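You operate a simulated robot arm through the tools that you are given. There is no shell and no other tool. Be economical: measure what you need, move in short steps, check, and stop when the job is done.

You are at the controls of a simulated robot arm. One attempt, no reset.

## Task
Scrub the old gasket off the black adapter in the vice.
Fine: clamp it first; red brush, put back; then adapter upright into the green tray, vice left open.
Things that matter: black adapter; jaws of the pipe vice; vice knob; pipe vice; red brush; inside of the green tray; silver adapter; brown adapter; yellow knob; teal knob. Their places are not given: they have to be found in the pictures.

Only the result counts: the job must be done as asked and must still hold three seconds after the hand-in. Knocking over, shifting, dropping, spilling or breaking anything else fails it.

## Robot
A 7-joint arm with a two-finger parallel gripper, fixed in place. Base frame: the origin is at the foot of the arm, x ahead of it, y to its left, z up; the work surface is at about z = 0.92. Lengths are in m, angles in degrees, forces in N, time in s.
With the tool pointing down near the work surface it reaches from about 0.24 to 0.68 m from the base axis. Its first joint turns from -66.0 to 66.0 degrees. Payload 2.4 kg.
The tool frame sits at the grasp point between the pads (the TCP): z along the fingers, y along the line on which they close. The tips reach 0.03 m beyond it. Largest opening 0.094 m; finger width 0.028, thickness 0.01; the body of the gripper, 0.05 by 0.096 m, starts 0.055 m behind the TCP.
Orientation is that of the tool frame in the base frame, as a unit quaternion [x, y, z, w]. With the fingers straight down and closing along the base's y, the tool's x points along the base's -x, its y along +y and its z along -z.

## Interface
- The arm moves only by the tool drive_tool. Its arguments are lists of equal length, an entry for each row: "linear": the shift along the tool's x, y, z in m, a list of three; "rotation": the turn, a rotation vector about the tool's x, y, z in degrees, a list of three; "gripper": the opening, from 0 (shut) to 1 (fully open). In form: {"linear": [[dx, dy, dz], ...], "rotation": [[rx, ry, rz], ...], "gripper": [gripper, ...]}. A call has 1 to 10 rows; each row is the pose to reach, as a shift and turn from the pose commanded when the call began, along the tool's axes at that moment. Rows are played at 5 a second. More than 0.05 m and 8.6 degrees between two rows, or a gripper value outside its range, and nothing of the call is played. Where a pose cannot be reached the arm comes as near as it can. A force on the tool above 40 N (or 10 N above the force at the start of the call, whichever is more), or a blocked arm, ends the call early, and 0.2 s more pass. The fingers move at their own pace (about 0.153 m/s each) and stop on an object; they squeeze with about 33 N. The grip force told is the motor's: it shows also when the fingers shut on nothing. Time passes only in rows, and 0.2 s behind the last, so rows that repeat a pose let the fingers close. The reply holds the time, the measured pose of the TCP, the force on the tool along the base axes, the opening and the grip force, in the units named above and with some noise, and new pictures: "pictures" is both (left out), scene, wrist or none.
- Cameras (640 x 400 px; columns grow to the right, rows downward): "scene" is fixed at [0.0451, 0.4837, 1.4443]; the picture's right is [-0.65, -0.76, 0.00], its down [-0.43, 0.37, -0.82] and it looks along [0.62, -0.54, -0.57] (base axes); focal length 337 px, centre (320, 200). "wrist" rides on the gripper at [0.076, 0.014, -0.103] in the tool frame; the picture's right is [-0.18, 0.98, 0.00], its down [-0.75, -0.14, -0.64] and it looks along [-0.63, -0.12, 0.77] (tool axes); focal length 243 px, centre (320, 200).
- probe_pixels(camera, pixels): there is no depth. For up to 12 entries [column, row, z] of the newest picture of that camera ("zoom" is the newest enlarged one), the place [x, y] in the base frame at which the ray of that pixel passes the height z, good to about 0.002 m. The clock stands still meanwhile.
- close_up(camera, box): a new picture of the part [left, top, right, bottom] of that camera's present view, enlarged. The clock stands still meanwhile.
- finish_job(): hands the job in; it is judged then, once.

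Work in short steps. Measure before you move; look again where a grasp or a placing could have gone wrong, and mend it. You have 80 turns and 170 pictures in all, those below and enlarged ones among them. Open the gripper and draw the arm clear of the work before you hand the job in, unless the task says otherwise; then end with one line.

The tools are called after "Emit:" as a command line: name --argument value ..., lists and objects as JSON in quotes. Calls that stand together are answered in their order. drive_tool: Moves the arm, as the interface text tells. Its arguments: {"type":"object","properties":{"linear":{"type":"array","items":{"type":"array","items":{"type":"number"}}},"rotation":{"type":"array","items":{"type":"array","items":{"type":"number"}}},"gripper":{"type":"array","items":{"type":"number"}},"pictures":{"type":"string","enum":["both","scene","wrist","none"]}},"required":["linear","rotation","gripper"]} The other tools are called the same way: probe_pixels (camera, pixels) gives the place at which the rays of pixels pass given heights; close_up (camera, box) takes an enlarged picture of a part of a camera's view; finish_job () hands the job in.

At the start:

```text
time_s: 0.0
tcp_pos: [0.3165, 0.2555, 1.2672]
tool_rot: [0.0, 1.0, 0.0, 0.0]
contact_force: [0.9, 0.2, 1.0]
finger_gap: 0.0942
finger_force: 0.0
```

scene: 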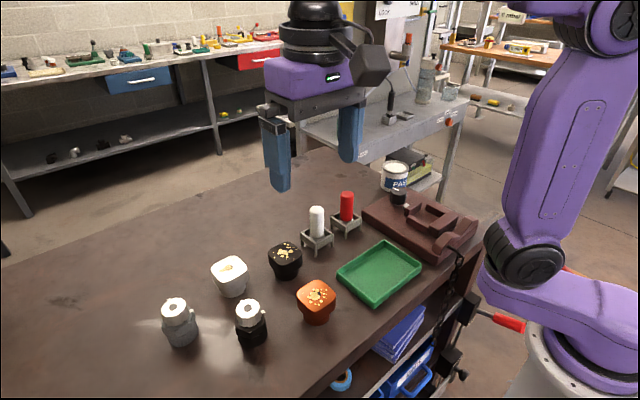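
wrist: 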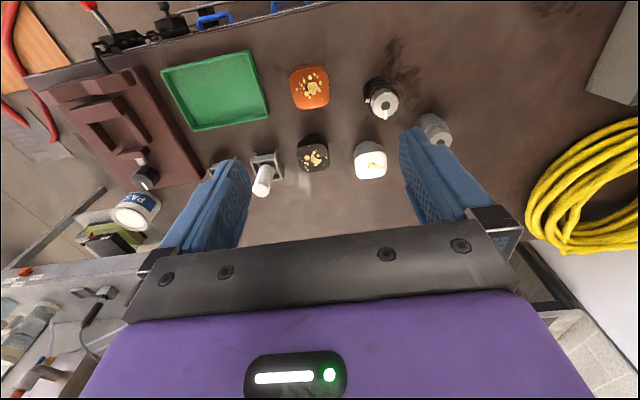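

The scene shows adapters around (175,320),(250,325), blocks/knobs at (285,258),(230,275),(316,300), brushes at (317,225),(347,210), vice at (420,220). I enlarge to identify them.

Emit:
close_up --camera "scene" --box '[140, 220, 350, 355]'

Emit:
close_up --camera "scene" --box '[290, 160, 500, 295]'

Emit:
close_up --camera "wrist" --box '[30, 40, 460, 240]'

```text
2.96 times, centred on (245, 288) of scene
```

zoom: 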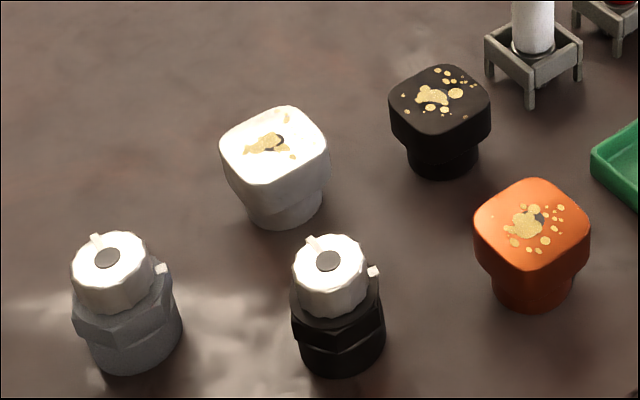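

```text
2.96 times, centred on (395, 228) of scene
```

zoom: 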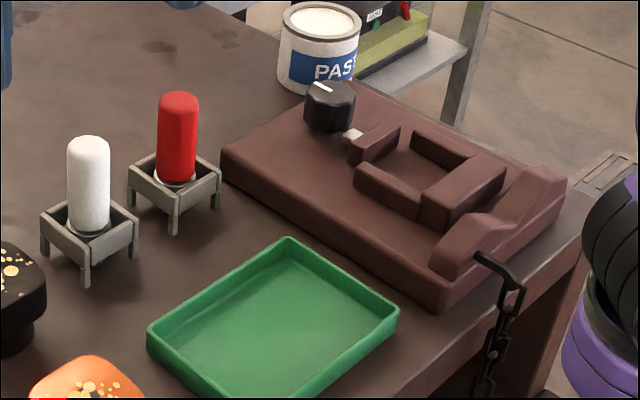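

```text
1.49 times, centred on (245, 140) of wrist
```

zoom: 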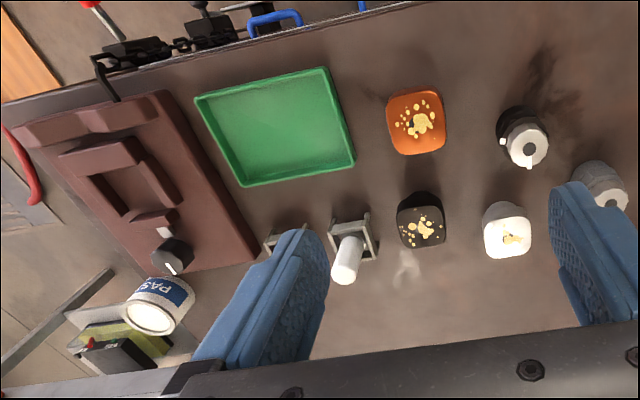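

Three pieces carry gold residue (black, white, orange), two hexagonal ones have white caps. I measure places at plausible heights.

Emit:
probe_pixels --camera "scene" --pixels '[[285, 250, 0.97], [285, 274, 0.92], [230, 270, 0.97], [316, 293, 0.97], [249, 340, 0.92], [180, 340, 0.92], [317, 243, 0.92], [347, 228, 0.92], [399, 195, 0.97], [380, 272, 0.925], [428, 220, 0.96], [410, 205, 0.96]]'

Emit:
close_up --camera "wrist" --box '[30, 50, 220, 200]'

Emit:
close_up --camera "wrist" --box '[270, 50, 460, 190]'

```text
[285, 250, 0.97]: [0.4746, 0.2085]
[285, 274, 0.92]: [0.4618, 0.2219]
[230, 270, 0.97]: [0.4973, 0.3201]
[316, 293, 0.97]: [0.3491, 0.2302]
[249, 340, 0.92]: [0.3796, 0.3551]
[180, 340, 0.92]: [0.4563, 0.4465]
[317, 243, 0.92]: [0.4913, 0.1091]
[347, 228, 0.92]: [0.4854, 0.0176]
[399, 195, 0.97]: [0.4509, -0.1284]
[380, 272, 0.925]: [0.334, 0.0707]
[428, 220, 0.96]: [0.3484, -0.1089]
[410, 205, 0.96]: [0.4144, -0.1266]
```

```text
2.67 times, centred on (125, 125) of wrist
```

zoom: 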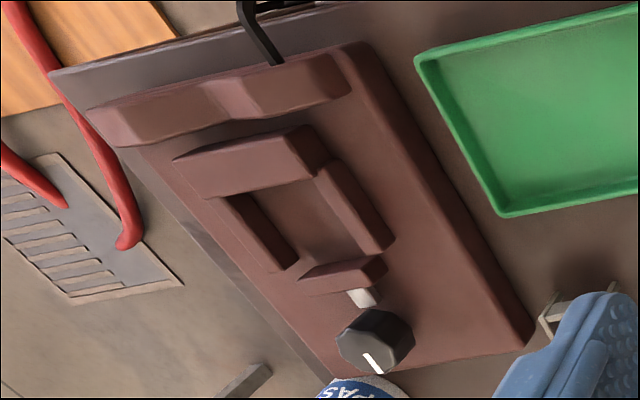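

```text
2.86 times, centred on (365, 120) of wrist
```

zoom: 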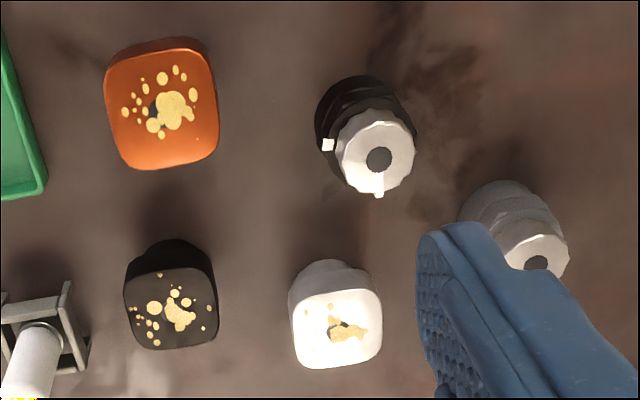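

Residue-bearing black piece at about (0.474,0.21) is the adapter; the vice lies around (0.39,-0.12). I slide the hand across at height to see the vice from above.

Emit:
drive_tool --linear '[[0, -0.05, 0], [0, -0.1, 0], [0, -0.15, 0], [0, -0.2, 0], [0, -0.25, 0], [0, -0.3, 0], [0, -0.35, 0]]' --rotation '[[0, 0, 0], [0, 0, 0], [0, 0, 0], [0, 0, 0], [0, 0, 0], [0, 0, 0], [0, 0, 0]]' --gripper '[1, 1, 1, 1, 1, 1, 1]'

```text
time_s: 1.6
tcp_pos: [0.3129, -0.093, 1.2687]
tool_rot: [0.0, 1.0, 0.0, 0.0]
contact_force: [0.4, 0.0, -1.0]
finger_gap: 0.0941
finger_force: 0.1
```

scene: 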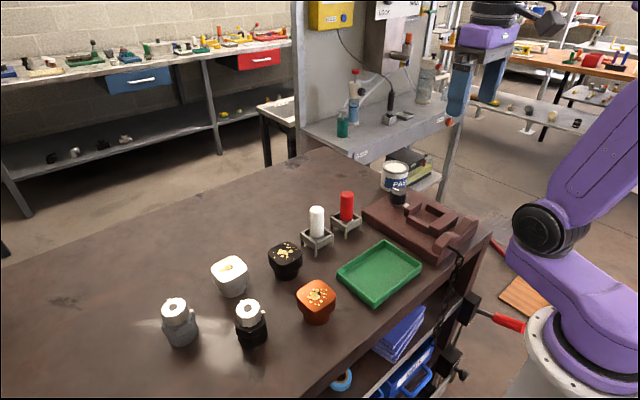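
wrist: 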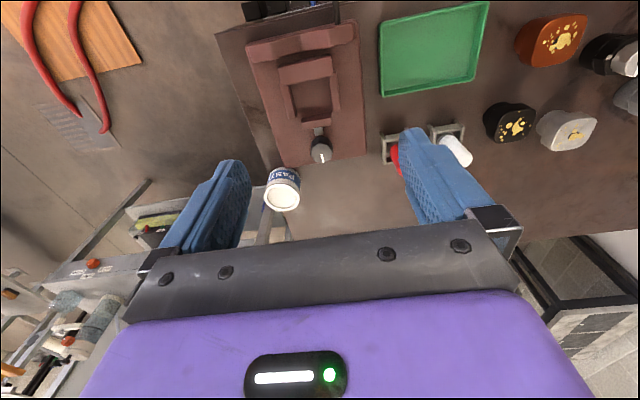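

The vice is now at (305,95) in the wrist view, open jaw pocket visible. I enlarge it and the brushes.

Emit:
close_up --camera "wrist" --box '[230, 10, 390, 175]'

Emit:
close_up --camera "scene" --box '[350, 165, 490, 275]'

```text
2.42 times, centred on (310, 92) of wrist
```

zoom: 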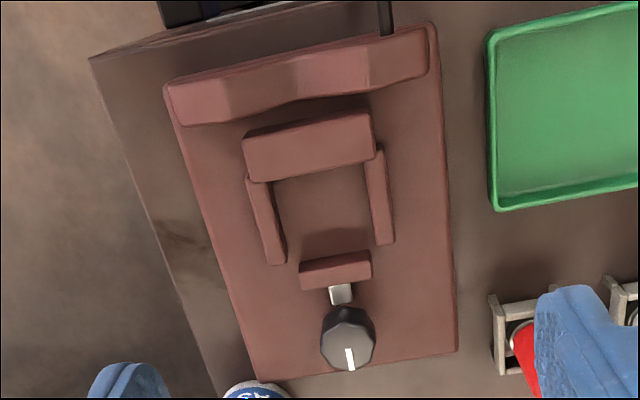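

```text
3.64 times, centred on (420, 220) of scene
```

zoom: 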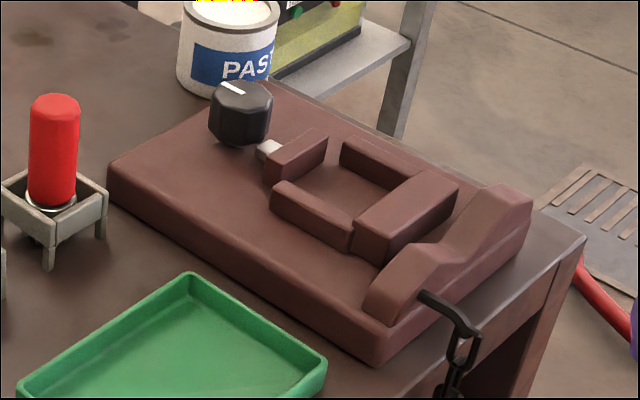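

I triangulate jaw and knob corners using both cameras.

Emit:
probe_pixels --camera "zoom" --pixels '[[354, 226, 0.95], [354, 226, 0.98], [420, 171, 0.95], [420, 171, 0.98], [240, 95, 0.96], [240, 95, 1.0], [267, 165, 0.95], [267, 165, 0.98], [318, 130, 0.95], [318, 130, 0.98], [108, 168, 0.92], [108, 168, 0.95]]'

Emit:
probe_pixels --camera "wrist" --pixels '[[332.1, 75.5, 0.95], [332.1, 75.5, 0.98], [279.2, 84.6, 0.95], [279.2, 84.6, 0.98], [321.4, 150, 0.96], [321.4, 150, 1.0], [331.3, 123, 0.95], [331.3, 123, 0.98], [302.4, 129, 0.95], [302.4, 129, 0.98], [366, 154, 0.92], [366, 154, 0.95]]'

```text
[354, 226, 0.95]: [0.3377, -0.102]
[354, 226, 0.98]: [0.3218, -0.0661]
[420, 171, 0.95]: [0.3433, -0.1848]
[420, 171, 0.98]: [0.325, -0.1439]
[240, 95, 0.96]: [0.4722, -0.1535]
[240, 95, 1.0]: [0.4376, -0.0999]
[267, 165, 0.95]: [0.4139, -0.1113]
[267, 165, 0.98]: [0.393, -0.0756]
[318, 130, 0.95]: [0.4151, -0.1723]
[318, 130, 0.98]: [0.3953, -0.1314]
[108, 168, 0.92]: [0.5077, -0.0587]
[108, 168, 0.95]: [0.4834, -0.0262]
```

```text
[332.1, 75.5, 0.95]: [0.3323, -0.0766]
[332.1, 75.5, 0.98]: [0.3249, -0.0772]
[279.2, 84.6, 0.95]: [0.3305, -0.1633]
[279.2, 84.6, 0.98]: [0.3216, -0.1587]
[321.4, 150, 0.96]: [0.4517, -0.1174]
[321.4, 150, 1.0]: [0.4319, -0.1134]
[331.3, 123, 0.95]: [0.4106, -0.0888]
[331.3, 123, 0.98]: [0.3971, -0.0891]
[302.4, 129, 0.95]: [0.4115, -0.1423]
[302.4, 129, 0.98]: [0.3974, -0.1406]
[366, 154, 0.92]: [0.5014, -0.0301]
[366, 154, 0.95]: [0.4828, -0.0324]
```

Vice is axis-aligned: jaw tops z≈0.97, base plate ≈0.945, pocket centred near y=-0.117, x 0.327–0.39. I now go over the black adapter for a closer look.

Emit:
drive_tool --linear '[[-0.02, 0.038, 0.018], [-0.04, 0.076, 0.037], [-0.06, 0.114, 0.056], [-0.08, 0.152, 0.074], [-0.1, 0.19, 0.093], [-0.12, 0.228, 0.11], [-0.14, 0.266, 0.13], [-0.161, 0.303, 0.149]]' --rotation '[[0, 0, 0], [0, 0, 0], [0, 0, 0], [0, 0, 0], [0, 0, 0], [0, 0, 0], [0, 0, 0], [0, 0, 0]]' --gripper '[1, 1, 1, 1, 1, 1, 1, 1]' --pictures "wrist"

Emit:
close_up --camera "wrist" --box '[220, 30, 420, 160]'

Emit:
close_up --camera "scene" --box '[255, 180, 375, 290]'

```text
time_s: 3.4
tcp_pos: [0.4776, 0.2089, 1.118]
tool_rot: [0.001, 1.0, 0.0, 0.0]
contact_force: [0.4, 0.1, -0.2]
finger_gap: 0.0941
finger_force: 0.2
```

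wrist: 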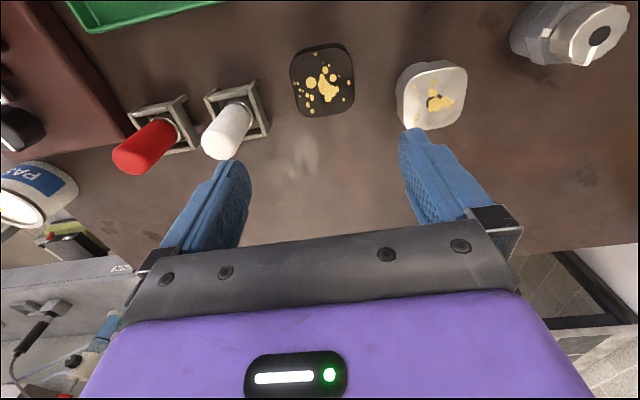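

```text
3.08 times, centred on (320, 95) of wrist
```

zoom: 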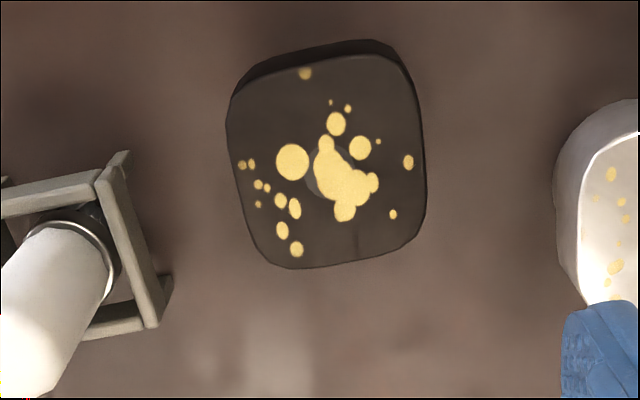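

```text
3.64 times, centred on (315, 235) of scene
```

zoom: 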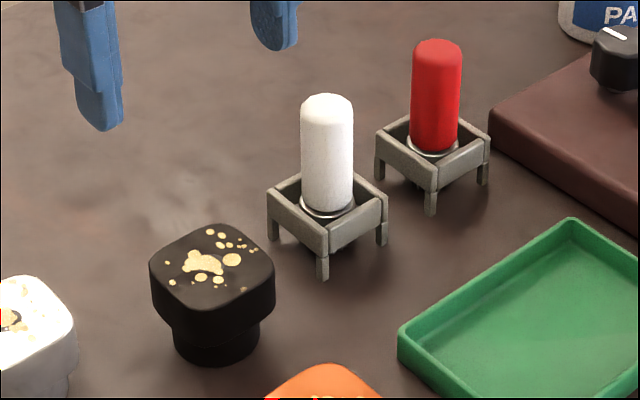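

Adapter head looks axis-aligned. I triangulate head top, brushes and holder.

Emit:
probe_pixels --camera "zoom" --pixels '[[212, 265, 0.96], [212, 265, 0.99], [212, 365, 0.92], [436, 50, 1.0], [436, 50, 1.06], [433, 145, 0.95], [433, 145, 0.98], [374, 135, 0.95], [490, 135, 0.95], [431, 172, 0.95], [431, 213, 0.92], [328, 105, 1.03]]'

Emit:
probe_pixels --camera "wrist" --pixels '[[321.9, 82, 0.96], [321.9, 82, 0.99], [128, 161, 1.0], [128, 161, 1.06], [166, 125, 0.95], [166, 125, 0.98], [130, 110, 0.95], [184, 97, 0.95], [198, 147, 0.95], [355, 85, 0.98], [291, 85, 0.98], [216, 145, 1.03]]'

```text
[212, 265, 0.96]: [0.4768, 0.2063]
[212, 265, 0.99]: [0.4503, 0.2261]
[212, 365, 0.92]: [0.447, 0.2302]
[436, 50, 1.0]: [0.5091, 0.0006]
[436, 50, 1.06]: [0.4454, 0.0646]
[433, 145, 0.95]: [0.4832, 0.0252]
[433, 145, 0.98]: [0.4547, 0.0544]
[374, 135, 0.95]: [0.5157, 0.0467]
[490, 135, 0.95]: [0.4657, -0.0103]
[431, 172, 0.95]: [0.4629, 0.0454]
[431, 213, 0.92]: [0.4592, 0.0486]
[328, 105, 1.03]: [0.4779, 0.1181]
```

```text
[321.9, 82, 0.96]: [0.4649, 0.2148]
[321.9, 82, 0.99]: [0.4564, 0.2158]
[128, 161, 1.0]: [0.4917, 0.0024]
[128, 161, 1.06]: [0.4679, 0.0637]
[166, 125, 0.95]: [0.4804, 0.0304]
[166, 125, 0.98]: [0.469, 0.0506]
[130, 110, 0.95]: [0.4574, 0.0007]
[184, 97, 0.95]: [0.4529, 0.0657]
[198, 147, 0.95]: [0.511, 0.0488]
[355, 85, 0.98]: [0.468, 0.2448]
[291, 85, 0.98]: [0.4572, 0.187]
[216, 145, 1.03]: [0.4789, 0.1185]
```

Adapter head top ≈0.978 at (0.460,0.216), width 0.058; red brush top (0.482,0.029,1.028). I lower over the adapter with a check first.

Emit:
drive_tool --linear '[[0.0176, 0.007, 0.03], [0.0176, 0.007, 0.065], [0.0176, 0.007, 0.085]]' --rotation '[[0, 0, 0], [0, 0, 0], [0, 0, 0]]' --gripper '[1, 1, 1]'

```text
time_s: 4.2
tcp_pos: [0.4615, 0.214, 1.034]
tool_rot: [0.001, 1.0, -0.001, 0.0]
contact_force: [-0.6, -0.5, -0.2]
finger_gap: 0.0942
finger_force: 0.1
```

scene: 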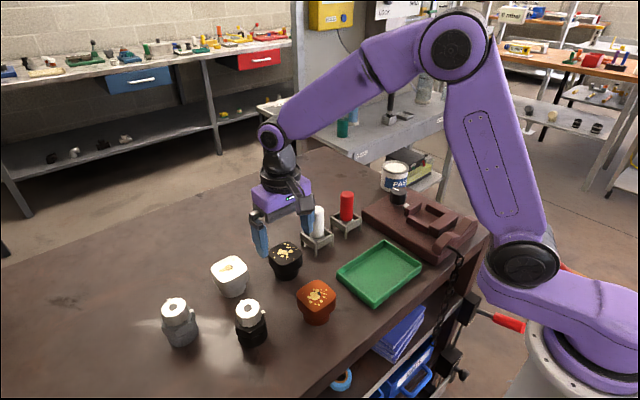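
wrist: 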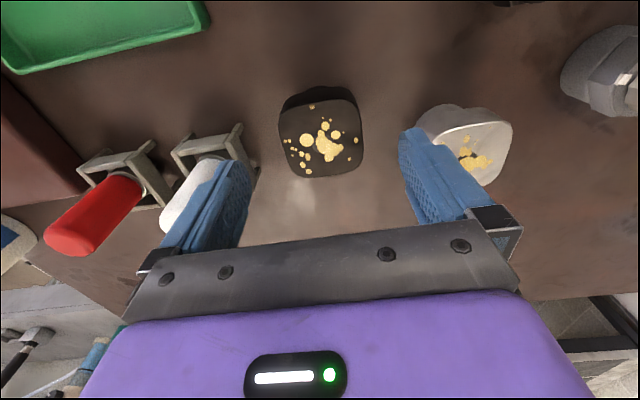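

The head is centred in view at about (320,138). I verify its position before descending.

Emit:
probe_pixels --camera "wrist" --pixels '[[321, 139, 0.978], [280, 140, 0.978], [362, 140, 0.978], [318, 102, 0.978], [323, 177, 0.978], [243, 130, 0.95], [432, 120, 0.97]]'

```text
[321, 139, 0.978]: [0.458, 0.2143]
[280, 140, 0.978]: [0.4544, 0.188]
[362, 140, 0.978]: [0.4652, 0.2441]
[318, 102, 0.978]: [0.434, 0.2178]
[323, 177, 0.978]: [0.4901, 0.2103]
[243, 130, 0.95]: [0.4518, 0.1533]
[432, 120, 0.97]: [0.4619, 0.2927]
```

Centre confirmed at (0.460,0.216). I narrow the fingers a bit to clear the brush holder, descend and close.

Emit:
drive_tool --linear '[[0.001, 0.002, 0], [0.001, 0.002, 0.025], [0.001, 0.002, 0.049], [0.001, 0.002, 0.049], [0.001, 0.002, 0.049], [0.001, 0.002, 0.049]]' --rotation '[[0, 0, 0], [0, 0, 0], [0, 0, 0], [0, 0, 0], [0, 0, 0], [0, 0, 0]]' --gripper '[0.82, 0.82, 0.82, 0, 0, 0]'

```text
time_s: 5.6
tcp_pos: [0.4628, 0.2186, 0.9846]
tool_rot: [0.001, 1.0, 0.0, 0.0]
contact_force: [-0.1, -3.7, 8.7]
finger_gap: 0.0556
finger_force: 33.4
```

scene: 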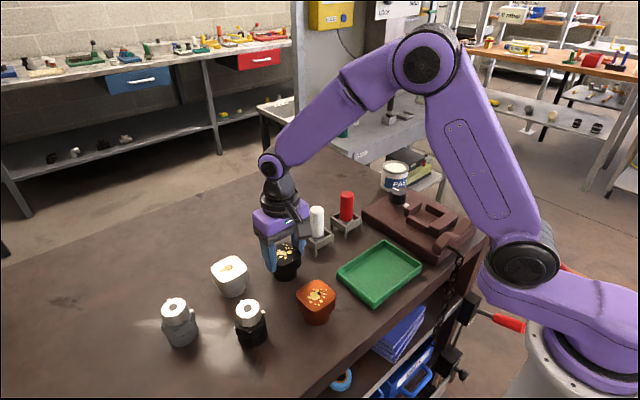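
wrist: 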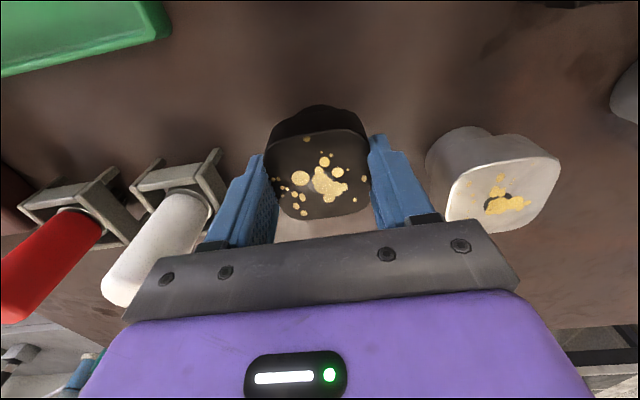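

Held (gap 0.0556). I lift it straight up then carry it over above the brushes to the vice.

Emit:
drive_tool --linear '[[0, 0, -0.04], [0, 0, -0.08], [0, 0, -0.12], [0, 0, -0.15], [0.014, -0.045, -0.15], [0.028, -0.09, -0.15], [0.042, -0.135, -0.15], [0.056, -0.18, -0.15]]' --rotation '[[0, 0, 0], [0, 0, 0], [0, 0, 0], [0, 0, 0], [0, 0, 0], [0, 0, 0], [0, 0, 0], [0, 0, 0]]' --gripper '[0, 0, 0, 0, 0, 0, 0, 0]' --pictures "none"

Emit:
drive_tool --linear '[[0.015, -0.045, 0], [0.03, -0.09, 0], [0.045, -0.135, 0], [0.047, -0.157, 0]]' --rotation '[[0, 0, 0], [0, 0, 0], [0, 0, 0], [0, 0, 0]]' --gripper '[0, 0, 0, 0]'

```text
time_s: 7.4
tcp_pos: [0.4061, 0.0385, 1.1297]
tool_rot: [0.0, 1.0, 0.0, 0.001]
contact_force: [0.4, -0.6, -4.7]
finger_gap: 0.0558
finger_force: 32.6
```

```text
time_s: 8.4
tcp_pos: [0.3581, -0.1216, 1.1351]
tool_rot: [0.001, 1.0, 0.0, 0.0]
contact_force: [-0.6, 0.1, -4.5]
finger_gap: 0.0561
finger_force: 32.6
```

scene: 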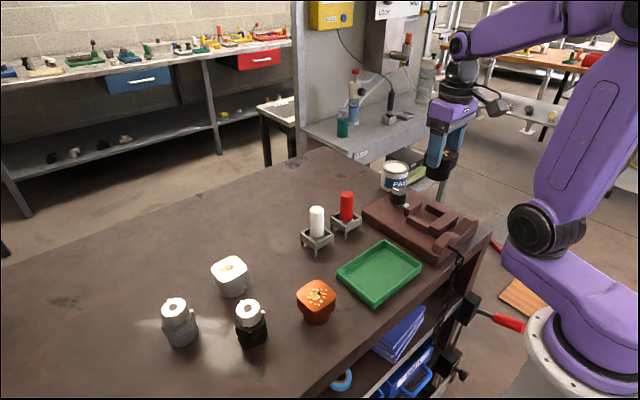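
wrist: 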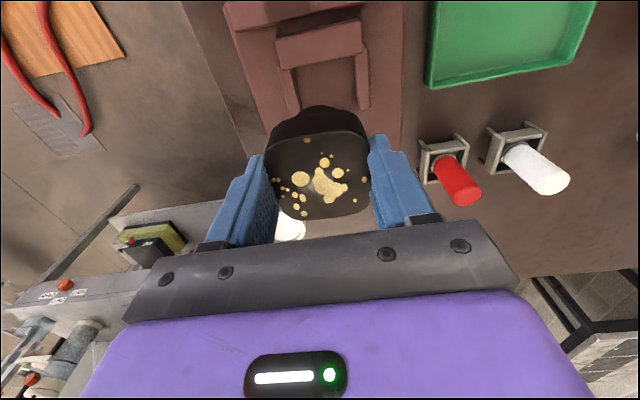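

The pocket rails show at wrist (283,85) and (363,80). I enlarge to measure the pocket edges.

Emit:
close_up --camera "scene" --box '[385, 180, 485, 265]'

Emit:
close_up --camera "wrist" --box '[240, 0, 400, 120]'

```text
4.71 times, centred on (435, 222) of scene
```

zoom: 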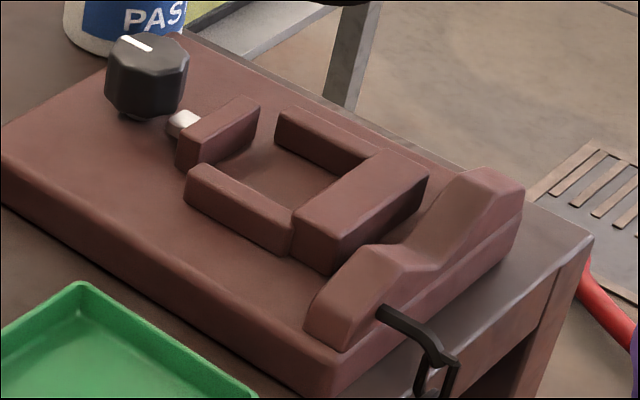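

```text
3.33 times, centred on (320, 60) of wrist
```

zoom: 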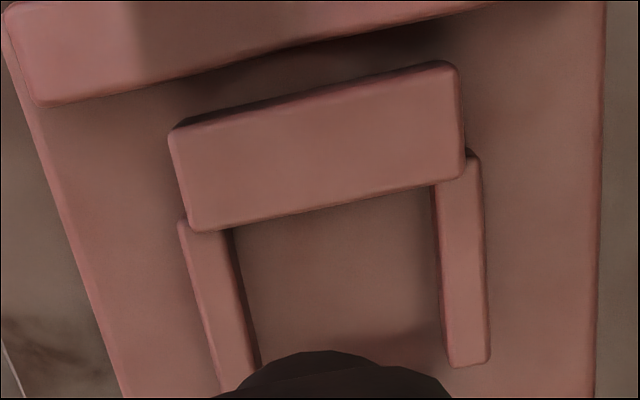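

Emit:
probe_pixels --camera "zoom" --pixels '[[466, 172, 0.97], [192, 230, 0.97], [245, 300, 0.963], [438, 250, 0.963], [490, 355, 0.963], [455, 366, 0.963], [188, 240, 0.963], [480, 160, 0.963], [170, 130, 0.97], [455, 62, 0.97]]'

Emit:
probe_pixels --camera "scene" --pixels '[[407.4, 211.0, 0.97], [422.3, 201.9, 0.97], [404.9, 208.9, 0.97], [419.7, 200.2, 0.97], [408.5, 216.5, 0.963], [429.5, 229.8, 0.963], [429.6, 226.3, 0.97], [447.9, 211.6, 0.97], [396.3, 191.0, 0.99], [396.3, 191.0, 1.0], [397.5, 202, 0.955]]'

```text
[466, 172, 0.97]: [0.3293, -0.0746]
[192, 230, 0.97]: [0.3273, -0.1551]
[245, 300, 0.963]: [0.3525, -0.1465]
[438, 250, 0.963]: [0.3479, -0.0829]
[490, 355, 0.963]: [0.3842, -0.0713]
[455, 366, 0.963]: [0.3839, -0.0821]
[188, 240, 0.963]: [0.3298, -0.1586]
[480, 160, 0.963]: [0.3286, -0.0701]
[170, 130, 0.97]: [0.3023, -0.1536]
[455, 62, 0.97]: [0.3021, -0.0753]
```

```text
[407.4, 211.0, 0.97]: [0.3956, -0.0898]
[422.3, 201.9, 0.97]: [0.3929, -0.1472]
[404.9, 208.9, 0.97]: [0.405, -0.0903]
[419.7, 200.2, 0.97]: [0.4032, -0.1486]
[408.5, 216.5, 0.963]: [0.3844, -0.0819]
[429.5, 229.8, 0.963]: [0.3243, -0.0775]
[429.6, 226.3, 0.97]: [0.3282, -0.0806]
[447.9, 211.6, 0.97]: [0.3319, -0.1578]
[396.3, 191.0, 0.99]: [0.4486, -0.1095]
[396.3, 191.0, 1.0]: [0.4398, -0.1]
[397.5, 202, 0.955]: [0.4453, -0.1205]
```

Pocket: x 0.328–0.395, y −0.147…−0.082, floor ≈0.945. I align to y=−0.115 and lower the adapter to just above the floor.

Emit:
drive_tool --linear '[[0, 0.0066, 0.03], [0, 0.0066, 0.06], [0, 0.0066, 0.09], [0, 0.0066, 0.11], [0, 0.0066, 0.118]]' --rotation '[[0, 0, 0], [0, 0, 0], [0, 0, 0], [0, 0, 0], [0, 0, 0]]' --gripper '[0, 0, 0, 0, 0]'

Emit:
close_up --camera "scene" --box '[385, 160, 485, 265]'

```text
time_s: 9.6
tcp_pos: [0.3551, -0.1136, 1.0164]
tool_rot: [0.0, 1.0, 0.001, 0.001]
contact_force: [-3.8, 1.3, 20.6]
finger_gap: 0.0559
finger_force: 33.2
```

scene: 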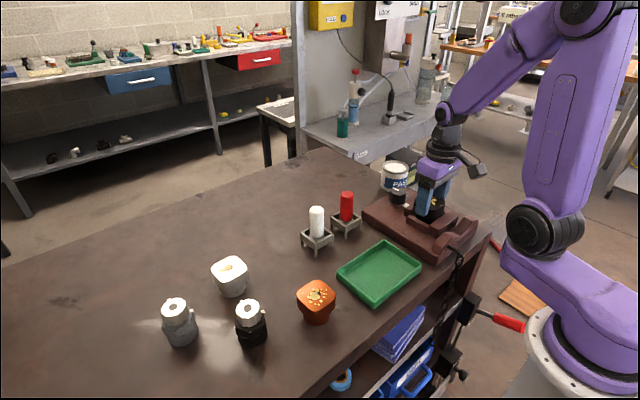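
wrist: 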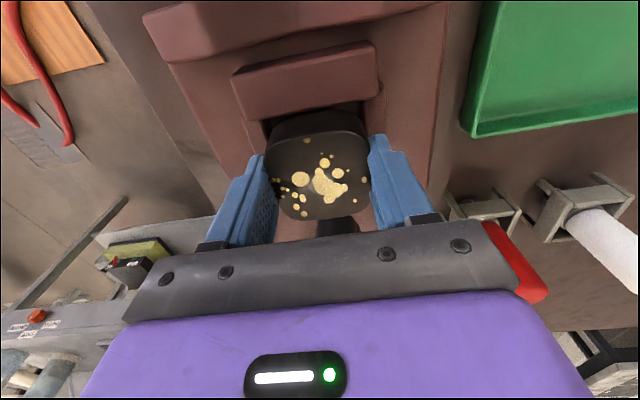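

```text
3.81 times, centred on (435, 212) of scene
```

zoom: 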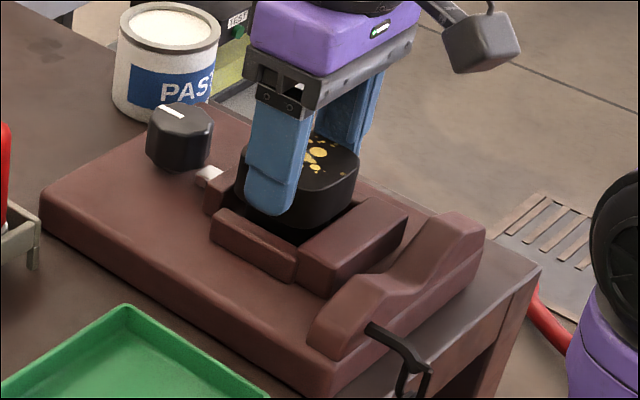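

Force 20 N upward at z=1.016: the adapter is standing on the pocket floor. I release and rise straight up.

Emit:
drive_tool --linear '[[0, 0, -0.001], [0, 0, -0.001], [0, 0, -0.001], [0, 0, -0.04], [0, 0, -0.08]]' --rotation '[[0, 0, 0], [0, 0, 0], [0, 0, 0], [0, 0, 0], [0, 0, 0]]' --gripper '[0.8, 0.8, 0.8, 0.8, 0.8]'

Emit:
close_up --camera "scene" --box '[385, 160, 485, 265]'

Emit:
close_up --camera "wrist" --box '[240, 0, 400, 180]'

```text
time_s: 10.8
tcp_pos: [0.3551, -0.1136, 1.0986]
tool_rot: [0.001, 1.0, 0.0, 0.0]
contact_force: [-0.6, 0.0, -0.2]
finger_gap: 0.0749
finger_force: 0.1
```

scene: 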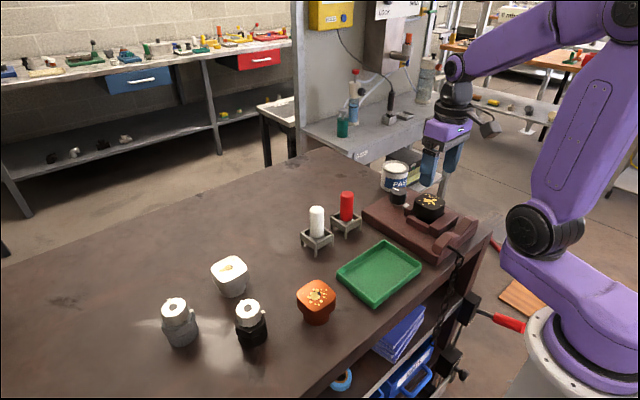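
wrist: 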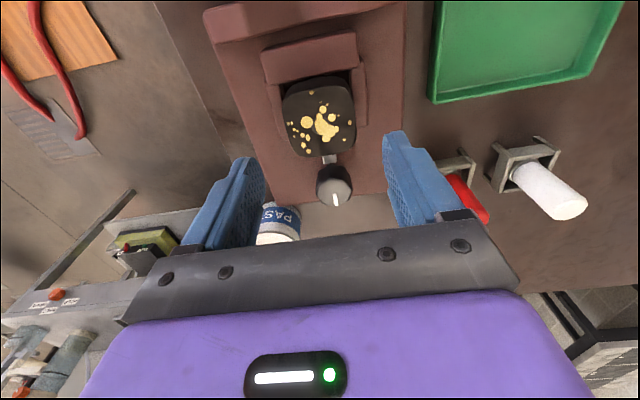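

```text
3.81 times, centred on (435, 212) of scene
```

zoom: 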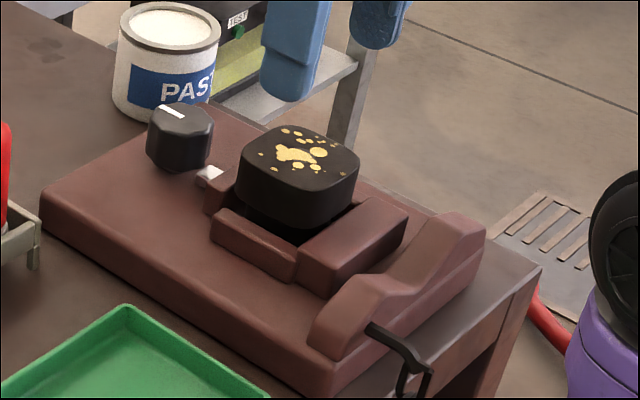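

```text
2.22 times, centred on (320, 90) of wrist
```

zoom: 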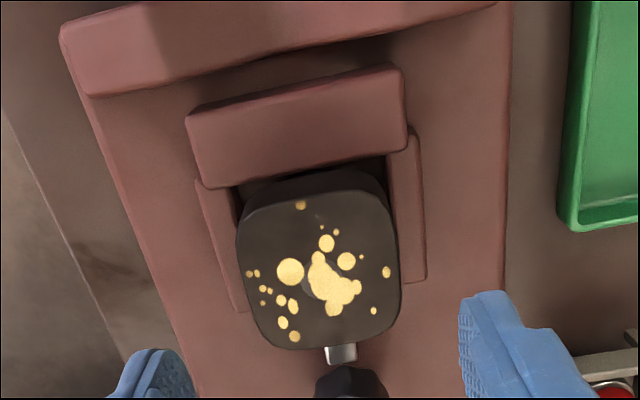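

Adapter stands upright in the pocket. I triangulate its top and the knob top (wrist (334,190), scene (398,190)).

Emit:
close_up --camera "wrist" --box '[290, 130, 380, 220]'

Emit:
probe_pixels --camera "wrist" --pixels '[[320, 118, 0.99], [320, 118, 1.02], [334, 191, 0.98], [334, 191, 1.0], [316, 191, 0.99], [352, 191, 0.99]]'

Emit:
probe_pixels --camera "scene" --pixels '[[429.2, 202.3, 0.99], [429.2, 202.3, 1.02], [398.5, 190.5, 0.98], [398.5, 190.5, 1.0]]'

```text
4.44 times, centred on (335, 175) of wrist
```

zoom: 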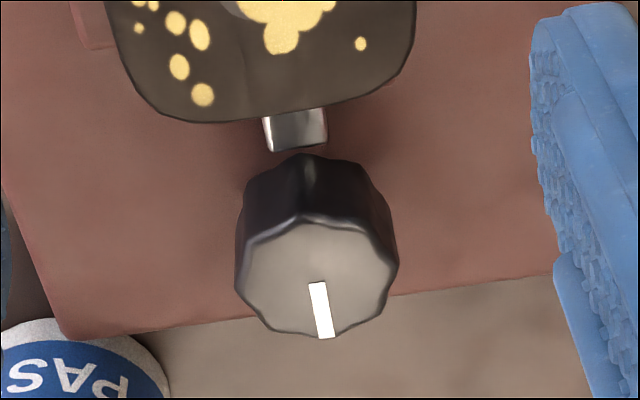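

```text
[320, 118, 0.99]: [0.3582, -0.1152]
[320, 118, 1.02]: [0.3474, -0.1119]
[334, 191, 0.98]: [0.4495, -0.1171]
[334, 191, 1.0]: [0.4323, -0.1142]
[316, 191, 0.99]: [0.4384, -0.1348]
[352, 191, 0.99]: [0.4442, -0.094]
```

```text
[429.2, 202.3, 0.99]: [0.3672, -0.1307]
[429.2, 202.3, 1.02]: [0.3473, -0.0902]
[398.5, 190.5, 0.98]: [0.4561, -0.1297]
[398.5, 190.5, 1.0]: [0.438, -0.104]
```

Knob top ≈(0.444,−0.116,0.991), diameter ≈0.037; adapter top (0.354,−0.114,1.0025). I move above the knob.

Emit:
drive_tool --linear '[[-0.045, -0.001, 0], [-0.089, -0.0024, 0], [-0.089, -0.0024, 0.03], [-0.089, -0.0024, 0.05]]' --rotation '[[0, 0, 0], [0, 0, 0], [0, 0, 0], [0, 0, 0]]' --gripper '[0.8, 0.8, 0.7, 0.7]'

Emit:
close_up --camera "wrist" --box '[240, 60, 400, 220]'

```text
time_s: 11.8
tcp_pos: [0.4458, -0.1142, 1.0468]
tool_rot: [0.002, 1.0, 0.0, 0.001]
contact_force: [-0.4, 0.3, 0.3]
finger_gap: 0.0659
finger_force: 0.1
```

scene: 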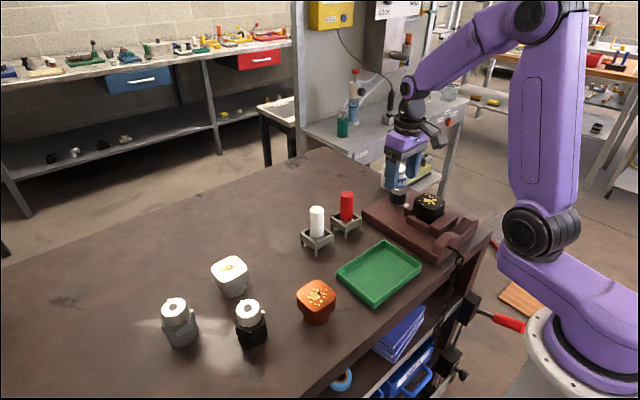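
wrist: 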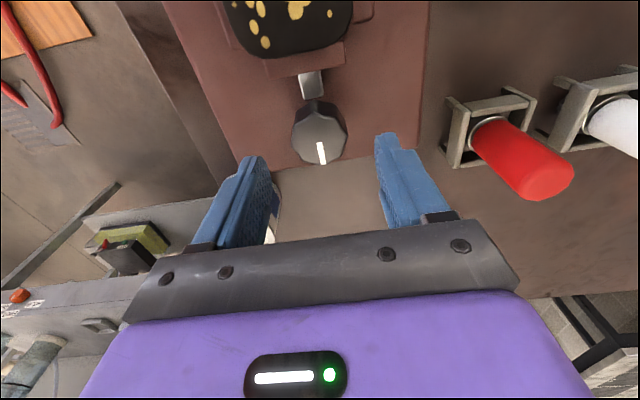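

```text
2.50 times, centred on (320, 140) of wrist
```

zoom: 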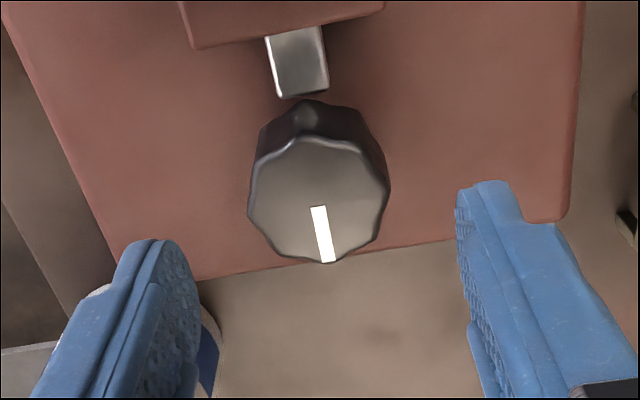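

Knob top centre is at zoom (318,200); I verify its coordinates at z=0.991.

Emit:
probe_pixels --camera "zoom" --pixels '[[318, 200, 0.991], [250, 210, 0.991], [388, 193, 0.991], [312, 138, 0.991], [328, 262, 0.991]]'

```text
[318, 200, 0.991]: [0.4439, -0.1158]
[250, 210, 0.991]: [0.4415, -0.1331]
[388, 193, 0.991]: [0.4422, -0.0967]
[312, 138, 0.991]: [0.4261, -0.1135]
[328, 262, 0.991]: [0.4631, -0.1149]
```

Centre (0.444,−0.115). I descend onto the knob and close.

Emit:
drive_tool --linear '[[0.002, -0.001, 0.025], [0.002, -0.001, 0.049], [0.002, -0.001, 0.049], [0.002, -0.001, 0.049], [0.002, -0.001, 0.049]]' --rotation '[[0, 0, 0], [0, 0, 0], [0, 0, 0], [0, 0, 0], [0, 0, 0]]' --gripper '[0.7, 0.7, 0, 0, 0]'

```text
time_s: 13.0
tcp_pos: [0.4422, -0.1152, 0.9975]
tool_rot: [0.0, 1.0, 0.001, -0.001]
contact_force: [-1.2, 17.3, 7.1]
finger_gap: 0.0398
finger_force: 45.1
```

scene: 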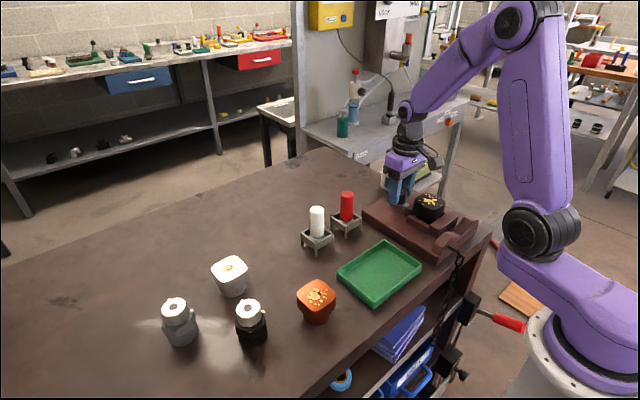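
wrist: 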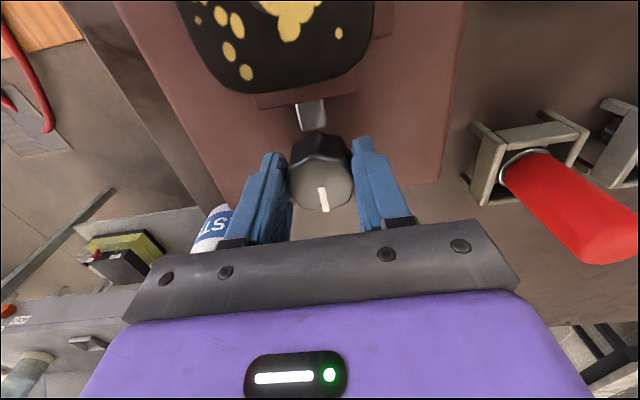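

Knob is gripped (gap 0.040), with a 17 N sideways force, so I shift 1.5 mm toward +y while turning clockwise (seen from above) by 24° as a test.

Emit:
drive_tool --linear '[[0, 0.0015, 0], [0, 0.0015, 0], [0, 0.0015, 0], [0, 0.0015, 0], [0, 0.0015, 0]]' --rotation '[[0, 0, 0], [0, 0, 8], [0, 0, 16], [0, 0, 24], [0, 0, 24]]' --gripper '[0, 0, 0, 0, 0]'

Emit:
close_up --camera "scene" --box '[385, 160, 485, 265]'

```text
time_s: 14.2
tcp_pos: [0.4416, -0.1141, 0.9981]
tool_rot: [0.21, 0.978, -0.001, -0.001]
contact_force: [-12.1, 17.0, 19.7]
finger_gap: 0.0397
finger_force: 45.0
```

scene: 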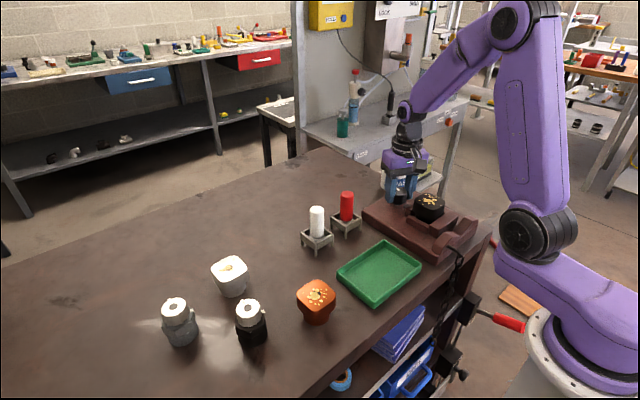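
wrist: 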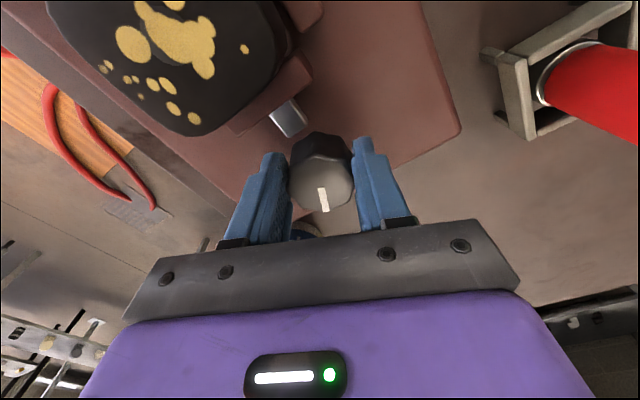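

```text
3.81 times, centred on (435, 212) of scene
```

zoom: 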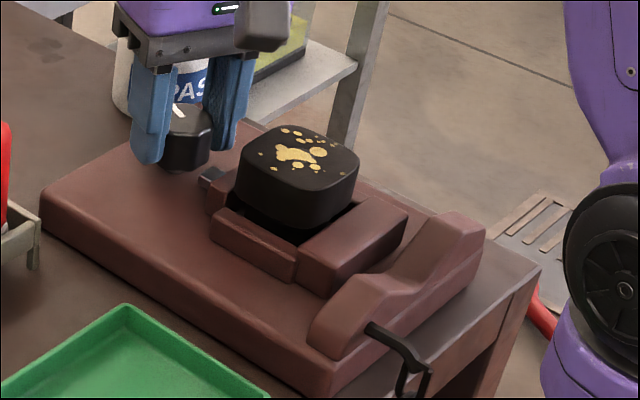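

The knob turns with the hand. I continue clockwise and watch the jaw.

Emit:
drive_tool --linear '[[0, 0, 0], [0, 0, 0], [0, 0, 0], [0, 0, 0], [0, 0, 0], [0, 0, 0]]' --rotation '[[0, 0, 8], [0, 0, 16], [0, 0, 24], [0, 0, 32], [0, 0, 40], [0, 0, 40]]' --gripper '[0, 0, 0, 0, 0, 0]'

Emit:
close_up --camera "scene" --box '[385, 160, 485, 265]'

```text
time_s: 15.6
tcp_pos: [0.4437, -0.1125, 0.997]
tool_rot: [0.53, 0.848, 0.001, -0.001]
contact_force: [6.8, 27.7, -4.8]
finger_gap: 0.0395
finger_force: 44.9
```

scene: 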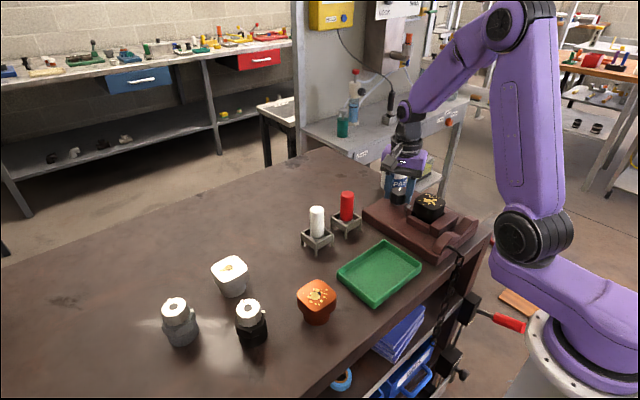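
wrist: 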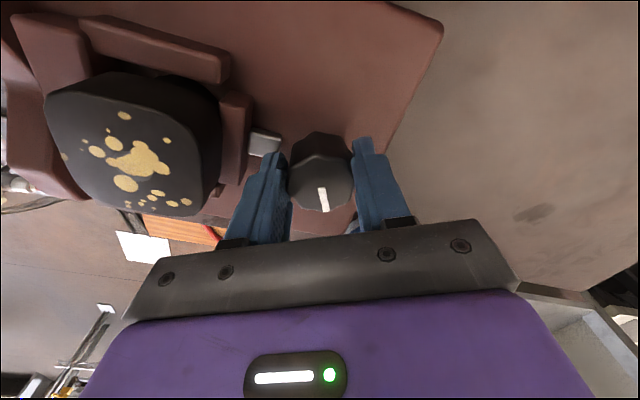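

```text
3.81 times, centred on (435, 212) of scene
```

zoom: 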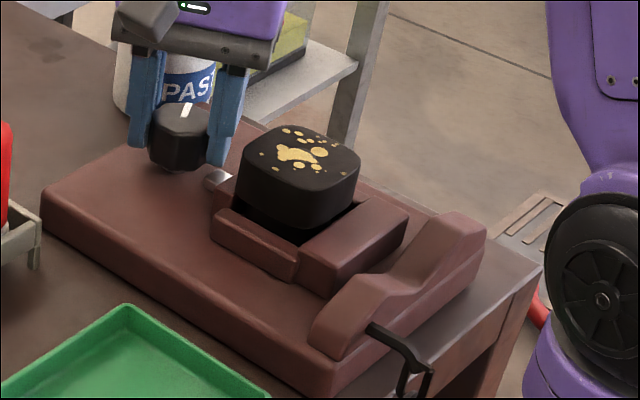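

The jaw has advanced toward the adapter; clockwise closes. I continue turning, watching for stall.

Emit:
drive_tool --linear '[[0, 0, 0], [0, 0, 0], [0, 0, 0], [0, 0, 0], [0, 0, 0]]' --rotation '[[0, 0, 8], [0, 0, 16], [0, 0, 24], [0, 0, 32], [0, 0, 32]]' --gripper '[0, 0, 0, 0, 0]'

Emit:
close_up --camera "scene" --box '[385, 160, 485, 265]'

```text
time_s: 16.8
tcp_pos: [0.4464, -0.1134, 0.9974]
tool_rot: [0.744, 0.669, 0.003, 0.003]
contact_force: [29.4, 21.0, -15.7]
finger_gap: 0.0397
finger_force: 45.3
```

scene: 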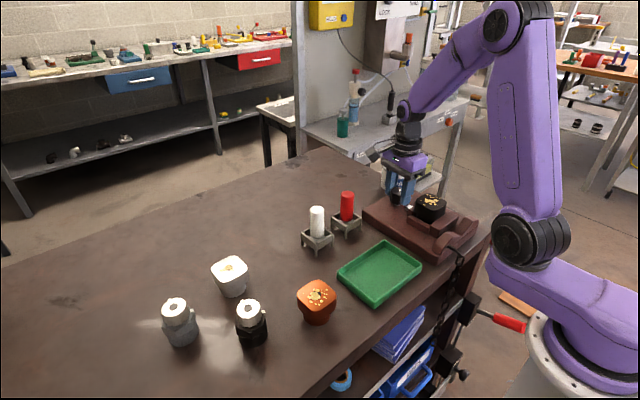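
wrist: 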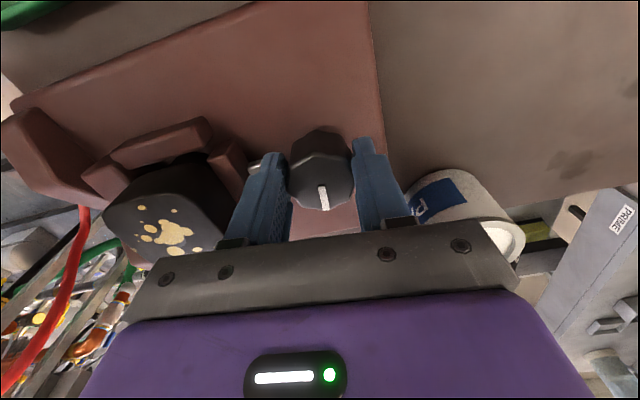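

```text
3.81 times, centred on (435, 212) of scene
```

zoom: 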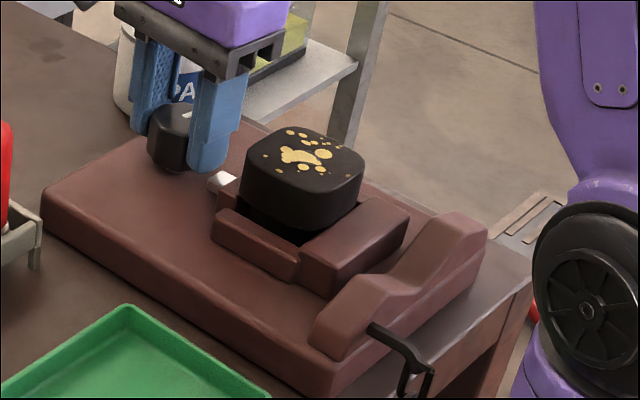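

At 96° the jaw is pushing the adapter toward the fixed jaw. I recentre slightly (+x,+y 2 mm) and continue.

Emit:
drive_tool --linear '[[0.002, 0.002, 0], [0.002, 0.002, 0], [0.002, 0.002, 0], [0.002, 0.002, 0], [0.002, 0.002, 0]]' --rotation '[[0, 0, 6], [0, 0, 12], [0, 0, 18], [0, 0, 24], [0, 0, 24]]' --gripper '[0, 0, 0, 0, 0]'

Emit:
close_up --camera "scene" --box '[385, 160, 485, 265]'

```text
time_s: 18.0
tcp_pos: [0.4438, -0.1156, 0.9971]
tool_rot: [0.867, 0.498, 0.0, 0.002]
contact_force: [11.0, -4.1, 13.7]
finger_gap: 0.039
finger_force: 44.7
```

scene: 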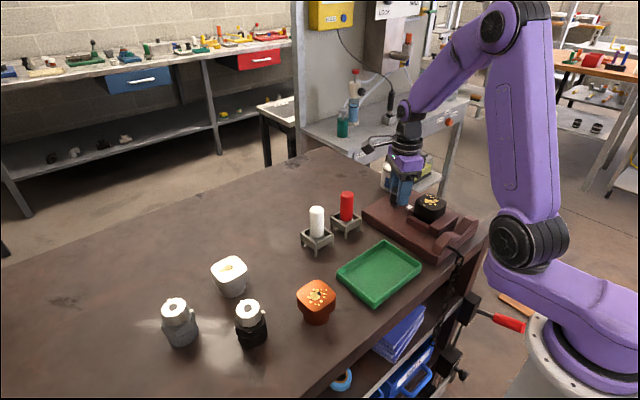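
wrist: 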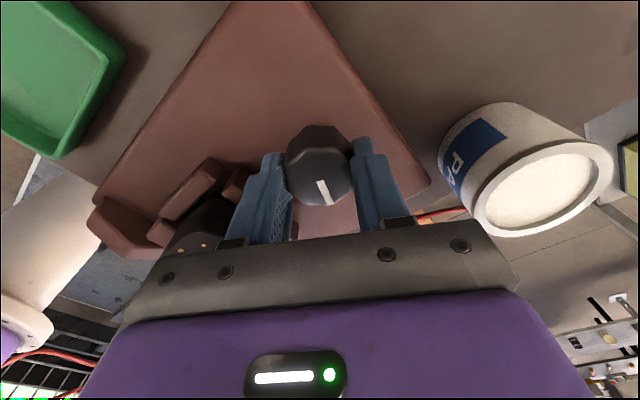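

```text
3.81 times, centred on (435, 212) of scene
```

zoom: 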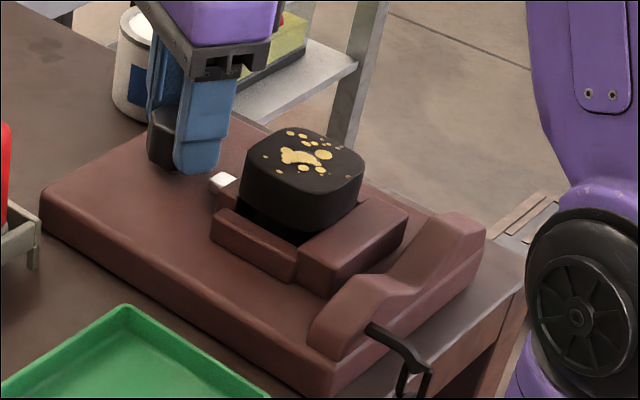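

The adapter no longer moved and the knob slipped slightly in the fingers (tick tilted): it's clamped. I release, rise, and begin unwinding the wrist.

Emit:
drive_tool --linear '[[0, 0, 0], [0, 0, 0], [0, 0, -0.03], [0, 0, -0.07], [0, 0, -0.1], [0, 0, -0.1], [0, 0, -0.1], [0, 0, -0.1], [0, 0, -0.1], [0, 0, -0.1]]' --rotation '[[0, 0, 0], [0, 0, 0], [0, 0, 0], [0, 0, -8], [0, 0, -16], [0, 0, -24], [0, 0, -32], [0, 0, -40], [0, 0, -48], [0, 0, -56]]' --gripper '[0.6, 0.6, 0.6, 0.6, 0.6, 0.6, 0.6, 0.6, 0.6, 0.6]' --pictures "none"

Emit:
drive_tool --linear '[[0, 0, 0], [0, 0, 0], [0, 0, 0], [0, 0, 0], [0, 0, 0], [0, 0, 0], [0, 0, 0], [0, 0, 0]]' --rotation '[[0, 0, -8], [0, 0, -16], [0, 0, -24], [0, 0, -32], [0, 0, -40], [0, 0, -48], [0, 0, -56], [0, 0, -64]]' --gripper '[0.7, 0.7, 0.7, 0.7, 0.7, 0.7, 0.7, 0.7]'

Emit:
close_up --camera "scene" --box '[385, 160, 485, 265]'

```text
time_s: 20.2
tcp_pos: [0.4449, -0.1131, 1.0966]
tool_rot: [0.529, 0.849, -0.001, 0.0]
contact_force: [0.3, 0.0, 0.2]
finger_gap: 0.0564
finger_force: 0.1
```

```text
time_s: 22.0
tcp_pos: [0.4463, -0.1149, 1.0958]
tool_rot: [0.0, 1.0, 0.0, 0.0]
contact_force: [0.6, 0.7, -0.4]
finger_gap: 0.0657
finger_force: 0.1
```

scene: 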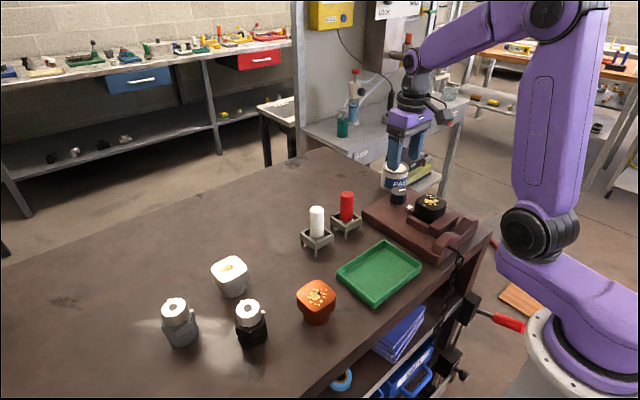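
wrist: 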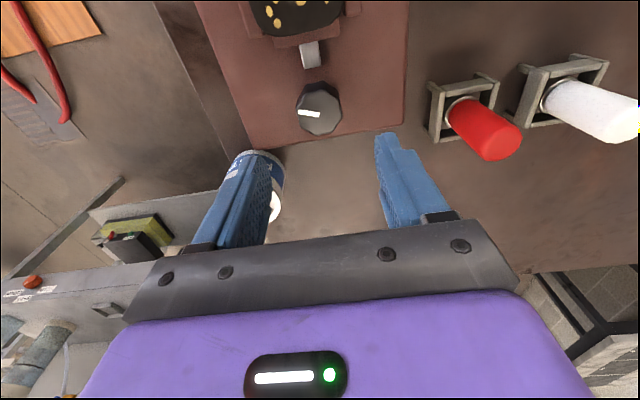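

```text
3.81 times, centred on (435, 212) of scene
```

zoom: 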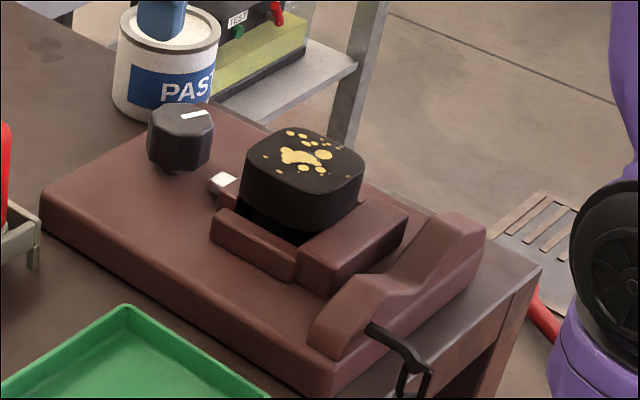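

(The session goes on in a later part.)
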